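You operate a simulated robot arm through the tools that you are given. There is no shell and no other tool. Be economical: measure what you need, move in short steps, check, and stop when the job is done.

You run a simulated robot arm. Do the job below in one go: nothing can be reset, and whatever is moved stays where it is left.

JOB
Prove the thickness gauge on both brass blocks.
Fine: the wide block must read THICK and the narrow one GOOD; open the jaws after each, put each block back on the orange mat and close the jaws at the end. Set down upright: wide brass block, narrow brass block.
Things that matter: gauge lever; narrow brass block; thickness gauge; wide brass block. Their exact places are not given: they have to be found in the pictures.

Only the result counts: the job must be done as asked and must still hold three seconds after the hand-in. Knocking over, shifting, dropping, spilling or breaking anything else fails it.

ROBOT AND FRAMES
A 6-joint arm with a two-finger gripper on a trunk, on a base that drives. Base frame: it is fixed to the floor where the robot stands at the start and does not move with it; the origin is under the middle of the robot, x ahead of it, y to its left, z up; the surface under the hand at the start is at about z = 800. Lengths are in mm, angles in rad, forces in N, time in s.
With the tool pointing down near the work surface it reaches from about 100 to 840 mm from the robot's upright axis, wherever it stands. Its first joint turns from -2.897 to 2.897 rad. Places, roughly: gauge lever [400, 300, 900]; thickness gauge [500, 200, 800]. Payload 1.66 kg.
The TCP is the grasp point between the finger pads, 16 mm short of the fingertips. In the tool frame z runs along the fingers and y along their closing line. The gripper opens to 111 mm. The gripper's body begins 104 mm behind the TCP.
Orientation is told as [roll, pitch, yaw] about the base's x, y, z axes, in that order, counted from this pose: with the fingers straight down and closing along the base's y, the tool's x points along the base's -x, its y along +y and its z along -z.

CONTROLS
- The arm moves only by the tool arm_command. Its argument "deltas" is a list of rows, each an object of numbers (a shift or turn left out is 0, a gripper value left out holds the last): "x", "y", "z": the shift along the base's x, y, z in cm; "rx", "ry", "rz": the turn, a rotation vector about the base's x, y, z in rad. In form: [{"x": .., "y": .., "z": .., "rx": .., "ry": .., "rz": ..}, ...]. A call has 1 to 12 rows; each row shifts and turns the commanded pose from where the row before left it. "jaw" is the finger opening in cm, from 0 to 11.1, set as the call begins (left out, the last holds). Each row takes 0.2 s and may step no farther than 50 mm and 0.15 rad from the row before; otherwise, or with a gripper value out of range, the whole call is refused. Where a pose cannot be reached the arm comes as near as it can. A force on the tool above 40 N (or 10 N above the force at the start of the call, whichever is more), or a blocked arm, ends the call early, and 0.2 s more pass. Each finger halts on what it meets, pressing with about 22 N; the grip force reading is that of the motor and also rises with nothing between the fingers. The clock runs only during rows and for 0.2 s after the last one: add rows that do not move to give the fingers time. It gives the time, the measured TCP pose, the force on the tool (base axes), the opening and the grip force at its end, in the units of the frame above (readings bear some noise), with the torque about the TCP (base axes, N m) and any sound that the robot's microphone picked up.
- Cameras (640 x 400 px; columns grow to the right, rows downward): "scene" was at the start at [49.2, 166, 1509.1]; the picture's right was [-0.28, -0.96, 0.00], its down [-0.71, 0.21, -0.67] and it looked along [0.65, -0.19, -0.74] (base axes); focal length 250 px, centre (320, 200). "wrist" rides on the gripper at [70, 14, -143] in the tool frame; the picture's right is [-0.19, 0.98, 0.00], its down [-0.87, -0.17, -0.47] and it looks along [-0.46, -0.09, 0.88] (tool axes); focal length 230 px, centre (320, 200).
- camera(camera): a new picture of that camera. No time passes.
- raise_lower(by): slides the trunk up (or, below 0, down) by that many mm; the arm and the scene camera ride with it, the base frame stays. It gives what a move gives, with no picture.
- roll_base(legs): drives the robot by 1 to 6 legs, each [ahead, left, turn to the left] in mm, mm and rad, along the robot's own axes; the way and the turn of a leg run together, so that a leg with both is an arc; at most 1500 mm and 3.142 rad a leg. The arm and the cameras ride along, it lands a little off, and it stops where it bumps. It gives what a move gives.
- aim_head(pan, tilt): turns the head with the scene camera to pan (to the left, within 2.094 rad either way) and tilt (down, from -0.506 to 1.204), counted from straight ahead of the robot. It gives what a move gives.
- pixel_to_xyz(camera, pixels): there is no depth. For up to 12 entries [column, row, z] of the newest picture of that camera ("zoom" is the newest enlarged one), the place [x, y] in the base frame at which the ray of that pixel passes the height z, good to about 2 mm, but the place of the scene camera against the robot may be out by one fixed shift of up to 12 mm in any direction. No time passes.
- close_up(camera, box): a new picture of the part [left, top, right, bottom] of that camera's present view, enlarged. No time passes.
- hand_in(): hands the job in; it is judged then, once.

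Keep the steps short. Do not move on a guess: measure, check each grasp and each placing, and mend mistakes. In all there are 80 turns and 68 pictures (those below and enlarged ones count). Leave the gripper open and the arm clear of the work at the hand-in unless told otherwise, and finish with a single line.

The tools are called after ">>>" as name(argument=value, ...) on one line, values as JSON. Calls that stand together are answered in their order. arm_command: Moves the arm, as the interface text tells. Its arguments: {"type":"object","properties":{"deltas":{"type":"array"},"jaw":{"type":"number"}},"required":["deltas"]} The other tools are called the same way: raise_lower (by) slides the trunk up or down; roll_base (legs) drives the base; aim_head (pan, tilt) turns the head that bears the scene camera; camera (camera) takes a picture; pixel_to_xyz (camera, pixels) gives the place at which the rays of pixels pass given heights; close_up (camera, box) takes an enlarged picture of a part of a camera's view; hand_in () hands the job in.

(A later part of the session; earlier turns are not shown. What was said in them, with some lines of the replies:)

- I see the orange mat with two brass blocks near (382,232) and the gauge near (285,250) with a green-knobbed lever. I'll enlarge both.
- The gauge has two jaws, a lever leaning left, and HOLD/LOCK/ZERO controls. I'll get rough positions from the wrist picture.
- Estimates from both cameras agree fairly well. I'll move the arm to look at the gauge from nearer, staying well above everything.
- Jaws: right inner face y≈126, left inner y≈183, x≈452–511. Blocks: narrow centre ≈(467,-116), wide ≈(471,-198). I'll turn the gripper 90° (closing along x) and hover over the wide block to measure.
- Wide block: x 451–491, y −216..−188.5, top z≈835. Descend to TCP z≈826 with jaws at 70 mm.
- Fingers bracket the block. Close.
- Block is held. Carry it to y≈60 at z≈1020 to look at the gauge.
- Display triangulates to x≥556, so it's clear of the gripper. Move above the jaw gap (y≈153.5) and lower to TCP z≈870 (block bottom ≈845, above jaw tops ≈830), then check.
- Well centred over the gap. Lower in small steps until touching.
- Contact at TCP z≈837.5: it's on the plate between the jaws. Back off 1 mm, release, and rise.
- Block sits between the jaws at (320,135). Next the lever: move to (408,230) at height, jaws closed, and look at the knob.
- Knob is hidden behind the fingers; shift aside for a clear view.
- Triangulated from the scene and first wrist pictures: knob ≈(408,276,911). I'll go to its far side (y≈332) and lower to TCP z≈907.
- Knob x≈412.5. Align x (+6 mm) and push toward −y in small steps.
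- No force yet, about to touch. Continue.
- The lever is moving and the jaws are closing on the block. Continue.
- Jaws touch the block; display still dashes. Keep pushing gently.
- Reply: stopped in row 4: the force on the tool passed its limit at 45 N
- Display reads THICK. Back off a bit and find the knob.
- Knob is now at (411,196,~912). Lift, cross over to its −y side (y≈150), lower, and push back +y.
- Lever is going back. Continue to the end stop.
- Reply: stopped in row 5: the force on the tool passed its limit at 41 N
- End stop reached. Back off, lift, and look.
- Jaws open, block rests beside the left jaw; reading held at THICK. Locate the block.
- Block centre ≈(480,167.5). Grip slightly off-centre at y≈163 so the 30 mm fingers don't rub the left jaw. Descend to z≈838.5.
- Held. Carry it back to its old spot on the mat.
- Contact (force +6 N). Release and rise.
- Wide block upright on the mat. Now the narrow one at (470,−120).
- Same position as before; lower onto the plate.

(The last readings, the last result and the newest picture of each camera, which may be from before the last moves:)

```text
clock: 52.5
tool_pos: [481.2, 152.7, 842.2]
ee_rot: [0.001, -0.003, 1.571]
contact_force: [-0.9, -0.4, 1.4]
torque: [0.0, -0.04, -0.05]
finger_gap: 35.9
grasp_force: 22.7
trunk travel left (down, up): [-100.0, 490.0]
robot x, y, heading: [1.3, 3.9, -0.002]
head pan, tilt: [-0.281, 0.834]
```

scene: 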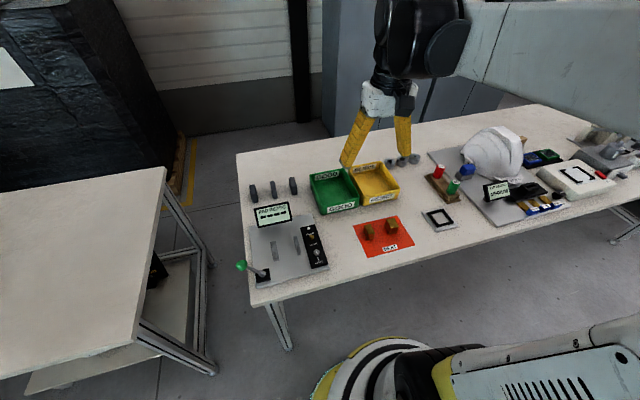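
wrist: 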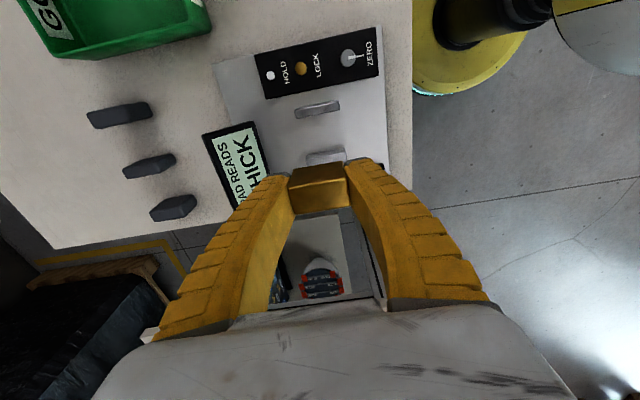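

>>> arm_command(deltas=[{"z": -0.15}, {"z": -0.1}, {}])

```text
clock: 53.3
tool_pos: [480.0, 152.8, 838.9]
ee_rot: [0.0, -0.003, 1.573]
contact_force: [4.4, -1.5, 16.3]
torque: [-0.07, -0.05, -0.01]
finger_gap: 40.8
grasp_force: 22.4
trunk travel left (down, up): [-100.0, 490.0]
robot x, y, heading: [0.7, -1.5, -0.002]
head pan, tilt: [-0.281, 0.834]
```

On the plate. Release, rise, check.

>>> arm_command(deltas=[{"z": 0.1}, {}, {}])

>>> arm_command(deltas=[{}, {}, {}], jaw=6.2)

>>> arm_command(deltas=[{"z": 2}, {"z": 4}, {"z": 4}, {"z": 4}, {"z": 4}, {}])

>>> close_up(camera="wrist", box=[200, 20, 400, 200])

```text
clock: 54.1
tool_pos: [479.9, 152.3, 841.0]
ee_rot: [0.0, -0.003, 1.572]
contact_force: [3.4, -2.6, 12.5]
torque: [-0.03, -0.07, 0.0]
finger_gap: 39.2
grasp_force: 22.1
trunk travel left (down, up): [-100.0, 490.0]
robot x, y, heading: [-3.5, 2.4, 0.0]
head pan, tilt: [-0.281, 0.834]
```

```text
clock: 54.9
tool_pos: [480.9, 153.9, 840.3]
ee_rot: [0.001, -0.002, 1.572]
contact_force: [0.3, -0.5, 1.3]
torque: [-0.05, 0.01, 0.0]
finger_gap: 63.9
grasp_force: 0.8
trunk travel left (down, up): [-100.0, 490.0]
robot x, y, heading: [-1.5, -3.3, -0.002]
head pan, tilt: [-0.281, 0.834]
```

```text
clock: 56.3
tool_pos: [481.0, 154.8, 1020.5]
ee_rot: [0.0, -0.003, 1.573]
contact_force: [-0.4, -0.8, 0.8]
torque: [0.02, 0.01, 0.0]
finger_gap: 64.0
grasp_force: 1.5
trunk travel left (down, up): [-100.0, 490.0]
robot x, y, heading: [-2.4, 0.8, -0.0]
head pan, tilt: [-0.281, 0.834]
```

```text
2.22 times, centred on (300, 110) of wrist
```

zoom: 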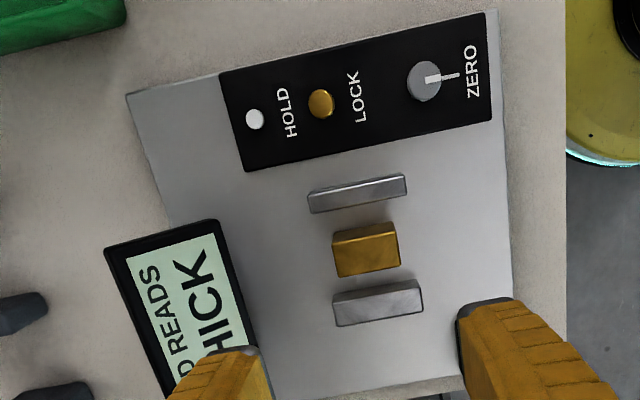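

Narrow block placed mid-gap. Go to the far side of the knob again and push −y.

>>> arm_command(deltas=[{"x": -1.7, "y": 4.3}, {"x": -1.7, "y": 4.3}, {"x": -1.7, "y": 4.3}, {"x": -1.7, "y": 4.4}, {"z": -4}, {"z": -4}, {"z": -3.1}, {}], jaw=0)

>>> arm_command(deltas=[{"y": -1}, {"y": -1}, {"y": -1}, {"y": -1}, {"y": -1}, {"y": -1}, {"y": -1}, {"y": -0.8}, {"y": -0.7}, {}])

>>> camera(camera="wrist")

```text
clock: 58.1
tool_pos: [410.4, 327.8, 908.8]
ee_rot: [-0.001, -0.002, 1.575]
contact_force: [0.2, 0.0, 0.6]
torque: [0.03, 0.02, -0.02]
finger_gap: 0.1
grasp_force: 21.8
trunk travel left (down, up): [-100.0, 490.0]
robot x, y, heading: [1.4, 2.5, 0.001]
head pan, tilt: [-0.281, 0.834]
```

```text
clock: 60.3
tool_pos: [412.7, 240.8, 910.2]
ee_rot: [0.0, -0.003, 1.572]
contact_force: [-0.6, 0.3, 0.2]
torque: [0.0, 0.01, 0.02]
finger_gap: 0.0
grasp_force: 22.1
trunk travel left (down, up): [-100.0, 490.0]
robot x, y, heading: [-0.6, 1.8, -0.001]
head pan, tilt: [-0.281, 0.834]
```

```text
30 pictures are left
```

wrist: 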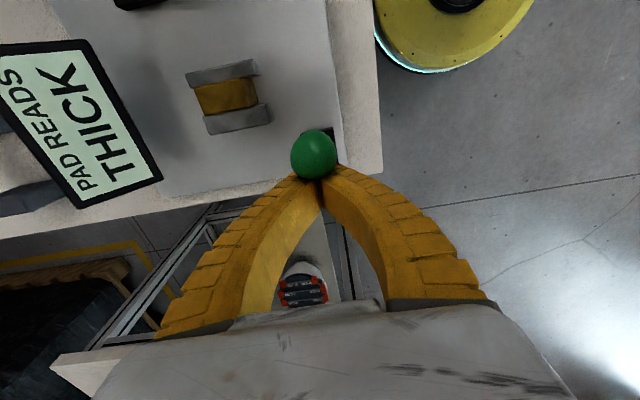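

>>> arm_command(deltas=[{"y": -0.6}, {"y": -0.6}, {"y": -0.5}, {"y": -0.5}, {}])

>>> camera(camera="wrist")

```text
clock: 61.5
tool_pos: [412.7, 224.0, 908.6]
ee_rot: [-0.002, -0.006, 1.576]
contact_force: [2.9, 37.6, 2.1]
torque: [0.12, 0.0, -0.15]
finger_gap: 5.9
grasp_force: 28.4
trunk travel left (down, up): [-100.0, 490.0]
robot x, y, heading: [-0.0, 0.8, 0.001]
head pan, tilt: [-0.281, 0.834]
```

```text
29 pictures are left
```

wrist: 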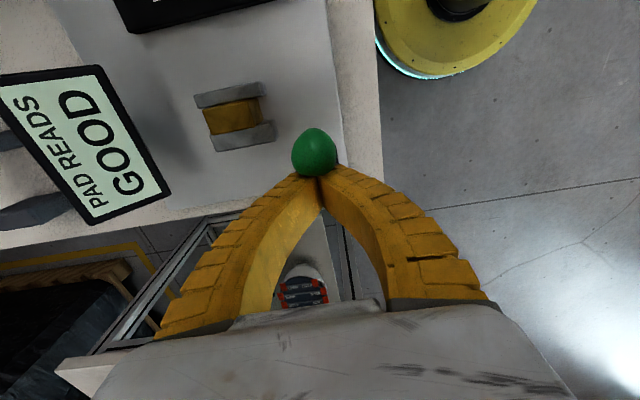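

GOOD. Back off, cross over, and open the jaws as before.

>>> arm_command(deltas=[{"y": 2.0}, {"y": 2.0}, {"z": 4}, {"z": 4}, {"y": -4}, {"y": -4}, {"y": -3.4}, {"z": -4}, {"z": -4}, {}])

>>> arm_command(deltas=[{"y": 1.2}, {"y": 1.2}, {"y": 1.2}, {"y": 1.2}, {"y": 1.2}, {"y": 1.0}, {"y": 1.0}, {"y": 0.6}, {"y": 0.6}, {"y": 0.5}, {"y": 0.3}, {}])

```text
clock: 63.7
tool_pos: [413.1, 144.2, 908.7]
ee_rot: [0.0, -0.005, 1.572]
contact_force: [-0.6, -0.2, 0.0]
torque: [0.01, 0.0, -0.02]
finger_gap: 0.0
grasp_force: 28.5
trunk travel left (down, up): [-100.0, 490.0]
robot x, y, heading: [2.9, -1.0, 0.001]
head pan, tilt: [-0.281, 0.834]
```

```text
clock: 66.3
tool_pos: [412.2, 245.2, 909.9]
ee_rot: [-0.002, -0.004, 1.572]
contact_force: [-0.1, -0.8, -0.4]
torque: [-0.03, -0.04, 0.01]
finger_gap: 0.0
grasp_force: 28.3
trunk travel left (down, up): [-100.0, 490.0]
robot x, y, heading: [0.6, 0.0, -0.006]
head pan, tilt: [-0.281, 0.834]
```

>>> arm_command(deltas=[{"y": 0.3}, {"y": 0.3}, {"y": 0.2}, {}])

>>> arm_command(deltas=[{"y": -2.0}, {"z": 4}, {"z": 4}, {"z": 3.1}, {"x": 3.4, "y": -3.6}, {"x": 3.4, "y": -3.6}, {}], jaw=7.0)

>>> close_up(camera="wrist", box=[200, 50, 400, 200])

```text
clock: 67.3
tool_pos: [413.3, 248.9, 910.8]
ee_rot: [-0.001, -0.005, 1.57]
contact_force: [-1.9, -33.5, -7.0]
torque: [-0.25, -0.09, 0.22]
finger_gap: 0.0
grasp_force: 28.5
trunk travel left (down, up): [-100.0, 490.0]
robot x, y, heading: [1.2, -0.8, 0.001]
head pan, tilt: [-0.281, 0.834]
```

```text
clock: 68.9
tool_pos: [481.8, 160.8, 1019.7]
ee_rot: [-0.001, -0.004, 1.572]
contact_force: [0.9, -1.0, 0.2]
torque: [0.01, -0.01, -0.05]
finger_gap: 71.8
grasp_force: 0.9
trunk travel left (down, up): [-100.0, 490.0]
robot x, y, heading: [4.1, -4.5, 0.002]
head pan, tilt: [-0.281, 0.834]
```

```text
2.67 times, centred on (300, 125) of wrist
```

zoom: 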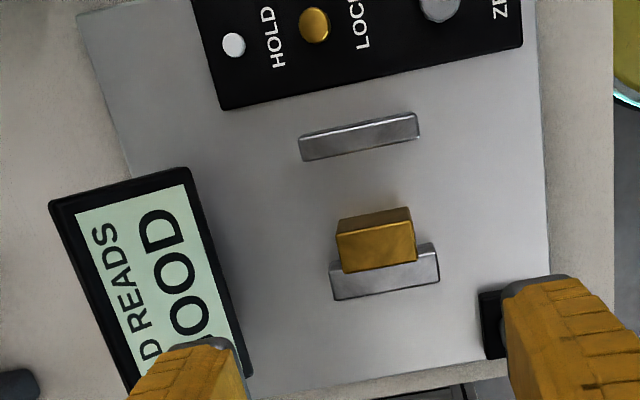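

>>> pixel_to_xyz(camera="zoom", pixels=[[337, 234, 848], [412, 220, 848], [416, 260, 848], [343, 273, 848], [331, 268, 830]])

```text
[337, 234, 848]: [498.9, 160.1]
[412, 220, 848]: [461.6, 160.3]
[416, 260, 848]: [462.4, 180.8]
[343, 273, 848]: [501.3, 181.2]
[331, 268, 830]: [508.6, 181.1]
```

Jaws open, narrow block by the left jaw, y 160–181. Grip at y≈163.5.

>>> arm_command(deltas=[{"y": 0.4, "z": -4}, {"z": -4}, {"z": -4}, {"z": -3}, {"z": -2}, {"z": -1.1}, {}])

>>> camera(camera="wrist")

```text
clock: 70.5
tool_pos: [482.1, 166.8, 839.5]
ee_rot: [-0.001, -0.004, 1.571]
contact_force: [-0.3, 0.3, -0.1]
torque: [0.04, 0.01, 0.01]
finger_gap: 71.7
grasp_force: 1.0
trunk travel left (down, up): [-100.0, 490.0]
robot x, y, heading: [0.6, -0.9, 0.003]
head pan, tilt: [-0.281, 0.834]
```

```text
27 pictures are left
```

wrist: 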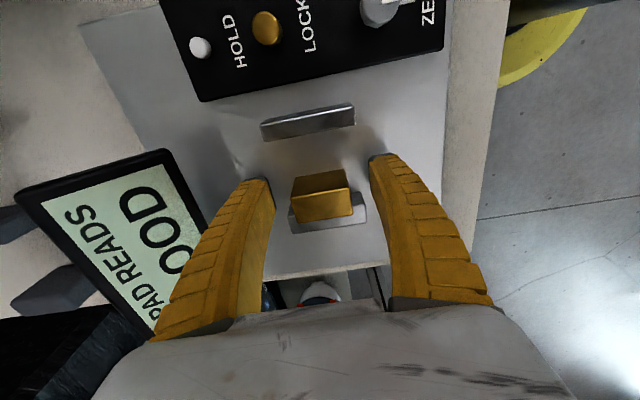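

>>> arm_command(deltas=[{"y": -0.25, "z": -0.1}, {}])

>>> arm_command(deltas=[{}, {}, {}], jaw=2.5)

>>> arm_command(deltas=[{"z": 0.3, "y": -0.3}, {"z": 1.7}, {"z": 4}, {"z": 4}, {"z": 4}, {"z": 4}, {}])

>>> camera(camera="wrist")

```text
clock: 71.1
tool_pos: [480.4, 162.8, 838.1]
ee_rot: [-0.001, -0.001, 1.573]
contact_force: [0.2, -0.6, -0.1]
torque: [0.0, -0.01, 0.02]
finger_gap: 71.8
grasp_force: 1.4
trunk travel left (down, up): [-100.0, 490.0]
robot x, y, heading: [0.6, -1.2, -0.004]
head pan, tilt: [-0.281, 0.834]
```

```text
clock: 71.9
tool_pos: [479.7, 162.9, 838.6]
ee_rot: [0.002, -0.004, 1.572]
contact_force: [2.5, -0.6, 8.6]
torque: [0.08, 0.0, -0.04]
finger_gap: 36.9
grasp_force: 22.2
trunk travel left (down, up): [-100.0, 490.0]
robot x, y, heading: [0.9, -0.7, 0.002]
head pan, tilt: [-0.281, 0.834]
```

```text
clock: 73.5
tool_pos: [481.5, 160.3, 1020.4]
ee_rot: [0.0, -0.003, 1.573]
contact_force: [-0.6, -0.3, -2.1]
torque: [-0.03, -0.01, 0.01]
finger_gap: 34.6
grasp_force: 21.4
trunk travel left (down, up): [-100.0, 490.0]
robot x, y, heading: [-1.2, 1.0, 0.0]
head pan, tilt: [-0.281, 0.834]
```

```text
26 pictures are left
```

wrist: 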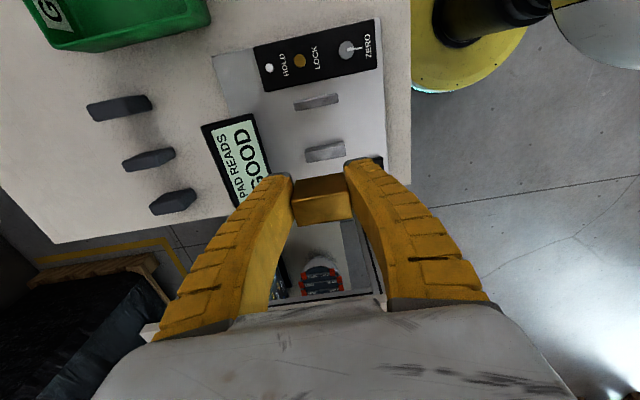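

Held. Return to the mat: target TCP (470,−132), block centre ≈−125.

>>> arm_command(deltas=[{"x": -0.14, "y": -3.65}, {"x": -0.14, "y": -3.65}, {"x": -0.14, "y": -3.65}, {"x": -0.14, "y": -3.65}, {"x": -0.14, "y": -3.65}, {"x": -0.14, "y": -3.65}, {"x": -0.14, "y": -3.65}, {"x": -0.14, "y": -3.65}, {}])

>>> arm_command(deltas=[{"z": -4}, {"z": -4}, {"z": -4}, {"z": -4}, {"z": -2.7}, {}, {}])

>>> camera(camera="wrist")

```text
clock: 75.5
tool_pos: [467.7, -133.0, 1018.6]
ee_rot: [0.001, -0.004, 1.573]
contact_force: [-0.5, -0.2, -1.6]
torque: [-0.01, -0.04, 0.01]
finger_gap: 34.8
grasp_force: 22.1
trunk travel left (down, up): [-100.0, 490.0]
robot x, y, heading: [1.8, -0.7, -0.0]
head pan, tilt: [-0.281, 0.834]
```

```text
clock: 77.1
tool_pos: [471.3, -132.0, 831.9]
ee_rot: [-0.001, -0.003, 1.573]
contact_force: [-0.1, 0.0, -1.5]
torque: [-0.02, 0.0, -0.04]
finger_gap: 34.8
grasp_force: 22.3
trunk travel left (down, up): [-100.0, 490.0]
robot x, y, heading: [-2.6, 0.6, 0.003]
head pan, tilt: [-0.281, 0.834]
```

```text
25 pictures are left
```

wrist: 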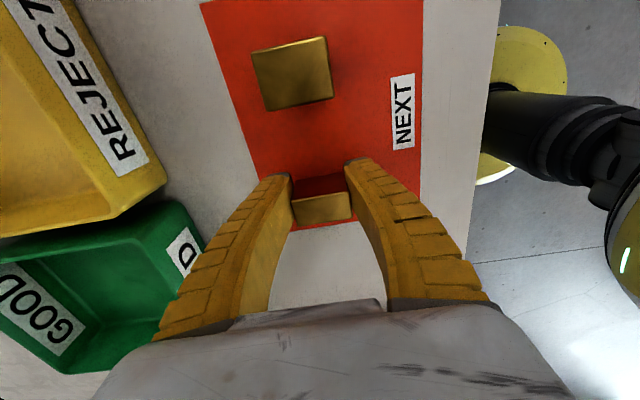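

>>> pixel_to_xyz(camera="wrist", pixels=[[300, 229, 801], [350, 222, 801], [297, 227, 840], [352, 219, 840], [292, 199, 840], [345, 191, 840]])

```text
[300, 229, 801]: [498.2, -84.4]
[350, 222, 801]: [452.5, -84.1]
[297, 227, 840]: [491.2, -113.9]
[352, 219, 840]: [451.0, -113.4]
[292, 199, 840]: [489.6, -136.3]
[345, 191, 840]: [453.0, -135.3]
```

Mat edge at y≈−84, block spans −136…−114: well inside. Lower to contact.

>>> arm_command(deltas=[{"z": -0.2}, {"z": -0.2}, {"z": -0.15}, {"z": -0.1}, {}])

```text
clock: 78.3
tool_pos: [469.0, -131.8, 825.6]
ee_rot: [0.001, -0.003, 1.571]
contact_force: [2.8, -4.9, 10.1]
torque: [0.0, 0.01, -0.01]
finger_gap: 37.8
grasp_force: 22.1
trunk travel left (down, up): [-100.0, 490.0]
robot x, y, heading: [-1.3, 1.5, 0.006]
head pan, tilt: [-0.281, 0.834]
```

>>> arm_command(deltas=[{}, {}, {}], jaw=7.0)

>>> arm_command(deltas=[{"z": 3}, {"z": 4}, {"z": 4}, {"z": 4}, {"z": 4}, {}])

>>> camera(camera="wrist")

```text
clock: 79.1
tool_pos: [469.8, -131.9, 824.5]
ee_rot: [0.001, -0.003, 1.572]
contact_force: [0.7, 0.1, -0.1]
torque: [0.03, -0.03, 0.01]
finger_gap: 71.7
grasp_force: 1.0
trunk travel left (down, up): [-100.0, 490.0]
robot x, y, heading: [-1.2, 0.8, 0.001]
head pan, tilt: [-0.281, 0.834]
```

```text
clock: 80.5
tool_pos: [467.1, -132.1, 1017.5]
ee_rot: [-0.001, -0.004, 1.571]
contact_force: [0.2, -0.6, 0.1]
torque: [-0.01, -0.01, 0.01]
finger_gap: 71.5
grasp_force: 1.3
trunk travel left (down, up): [-100.0, 490.0]
robot x, y, heading: [-2.4, -1.5, -0.003]
head pan, tilt: [-0.281, 0.834]
```

```text
24 pictures are left
```

wrist: 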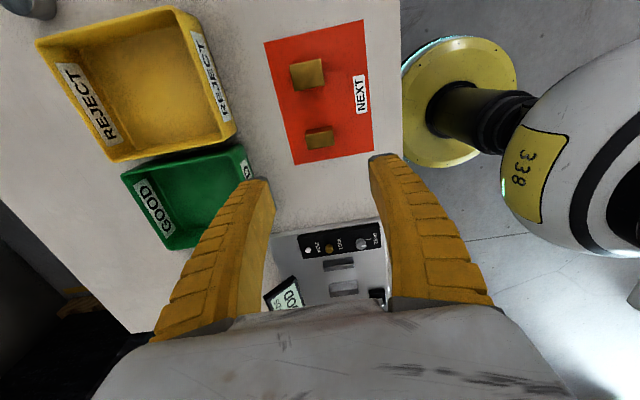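

Both blocks upright on the mat. Now close the empty gauge jaws: travel to the far side of the knob.

>>> arm_command(deltas=[{"x": -0.57, "y": 4.6}, {"x": -0.57, "y": 4.6}, {"x": -0.57, "y": 4.6}, {"x": -0.57, "y": 4.6}, {"x": -0.57, "y": 4.6}, {"x": -0.57, "y": 4.6}, {"x": -0.57, "y": 4.6}, {"x": -0.57, "y": 4.6}, {"x": -0.57, "y": 4.6}, {"x": -0.57, "y": 4.6}, {}], jaw=0)

>>> arm_command(deltas=[{"z": -4}, {"z": -4}, {"z": -3}, {}])

>>> arm_command(deltas=[{"y": -1}, {"y": -1}, {"y": -1}, {"y": -1}, {"y": -1}, {"y": -1}, {"y": -1}, {"y": -1}, {"y": -0.6}, {}])

>>> camera(camera="wrist")

```text
clock: 82.9
tool_pos: [412.4, 327.6, 1016.7]
ee_rot: [0.0, -0.004, 1.571]
contact_force: [-0.1, 0.5, 0.3]
torque: [0.0, 0.01, -0.01]
finger_gap: 0.0
grasp_force: 21.4
trunk travel left (down, up): [-100.0, 490.0]
robot x, y, heading: [-5.3, 3.3, 0.0]
head pan, tilt: [-0.281, 0.834]
```

```text
clock: 83.9
tool_pos: [413.5, 328.3, 904.2]
ee_rot: [0.0, -0.003, 1.573]
contact_force: [0.1, 1.2, 0.1]
torque: [0.01, 0.01, 0.02]
finger_gap: 0.2
grasp_force: 21.4
trunk travel left (down, up): [-100.0, 490.0]
robot x, y, heading: [-1.5, 4.0, 0.001]
head pan, tilt: [-0.281, 0.834]
```

```text
clock: 86.1
tool_pos: [411.9, 242.5, 905.1]
ee_rot: [-0.001, -0.003, 1.574]
contact_force: [0.2, 0.1, 0.1]
torque: [0.0, 0.0, -0.01]
finger_gap: 0.0
grasp_force: 22.2
trunk travel left (down, up): [-100.0, 490.0]
robot x, y, heading: [3.5, 2.7, -0.003]
head pan, tilt: [-0.281, 0.834]
```

```text
23 pictures are left
```

wrist: 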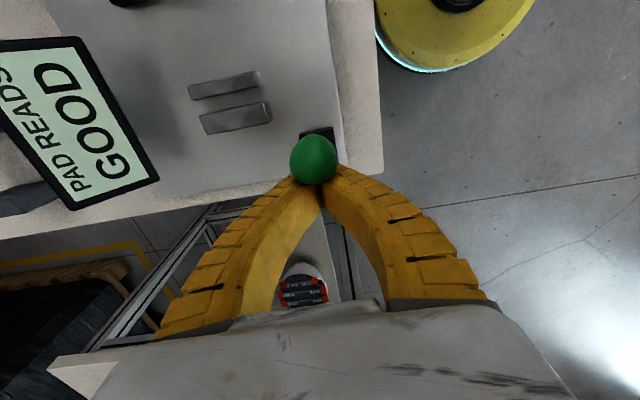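

>>> arm_command(deltas=[{"y": -0.6}, {"y": -0.6}, {"y": -0.5}, {"y": -0.4}, {}])

>>> arm_command(deltas=[{"y": 2.5}, {"y": 3}, {"z": 4}, {"z": 4}, {"z": 4}, {}, {}])

>>> camera(camera="wrist")

```text
clock: 87.3
tool_pos: [413.4, 224.3, 904.7]
ee_rot: [0.0, -0.007, 1.576]
contact_force: [-0.3, 25.3, 0.3]
torque: [0.0, 0.01, -0.17]
finger_gap: 0.0
grasp_force: 22.0
trunk travel left (down, up): [-100.0, 490.0]
robot x, y, heading: [-3.5, -1.9, -0.001]
head pan, tilt: [-0.281, 0.834]
```

```text
clock: 88.9
tool_pos: [414.1, 278.1, 1026.6]
ee_rot: [0.0, -0.003, 1.572]
contact_force: [0.5, -0.3, -0.2]
torque: [-0.02, 0.02, -0.01]
finger_gap: 0.1
grasp_force: 22.5
trunk travel left (down, up): [-100.0, 490.0]
robot x, y, heading: [0.5, 1.8, -0.002]
head pan, tilt: [-0.281, 0.834]
```

```text
22 pictures are left
```

wrist: 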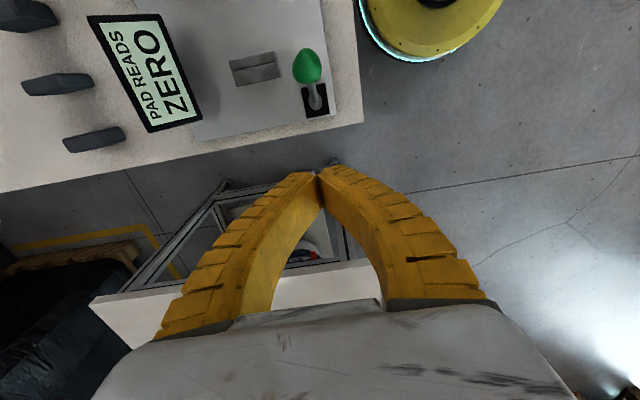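

Jaws are closed and it reads ZERO. Open the gripper, rise clear and do a final check.

>>> arm_command(deltas=[{"z": 4}, {"z": 3}, {"x": -3}, {}, {}], jaw=11)

>>> camera(camera="scene")

```text
clock: 90.1
tool_pos: [382.9, 277.1, 1096.0]
ee_rot: [0.001, -0.003, 1.573]
contact_force: [0.5, 0.1, 0.5]
torque: [0.03, 0.01, 0.01]
finger_gap: 110.0
grasp_force: 0.0
trunk travel left (down, up): [-100.0, 490.0]
robot x, y, heading: [-1.2, 1.0, -0.001]
head pan, tilt: [-0.281, 0.834]
```

```text
21 pictures are left
```

scene: 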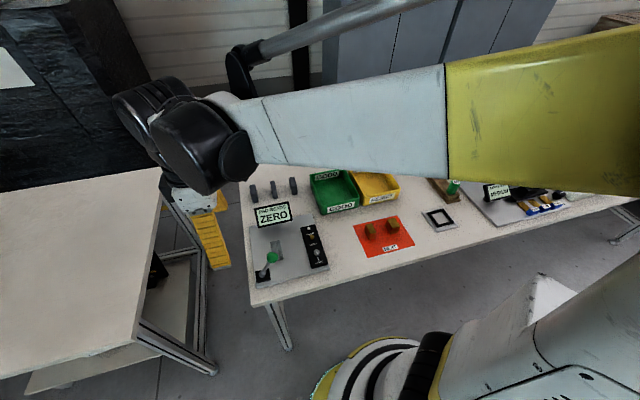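

Everything is in place: both blocks stand upright on the mat, the gauge jaws are closed, and the arm is clear. Handing in.

>>> hand_in()

```text
The job is handed in.
```

The wide block read THICK and the narrow block read GOOD, both are back upright on the orange mat, and the gauge jaws are closed reading ZERO.
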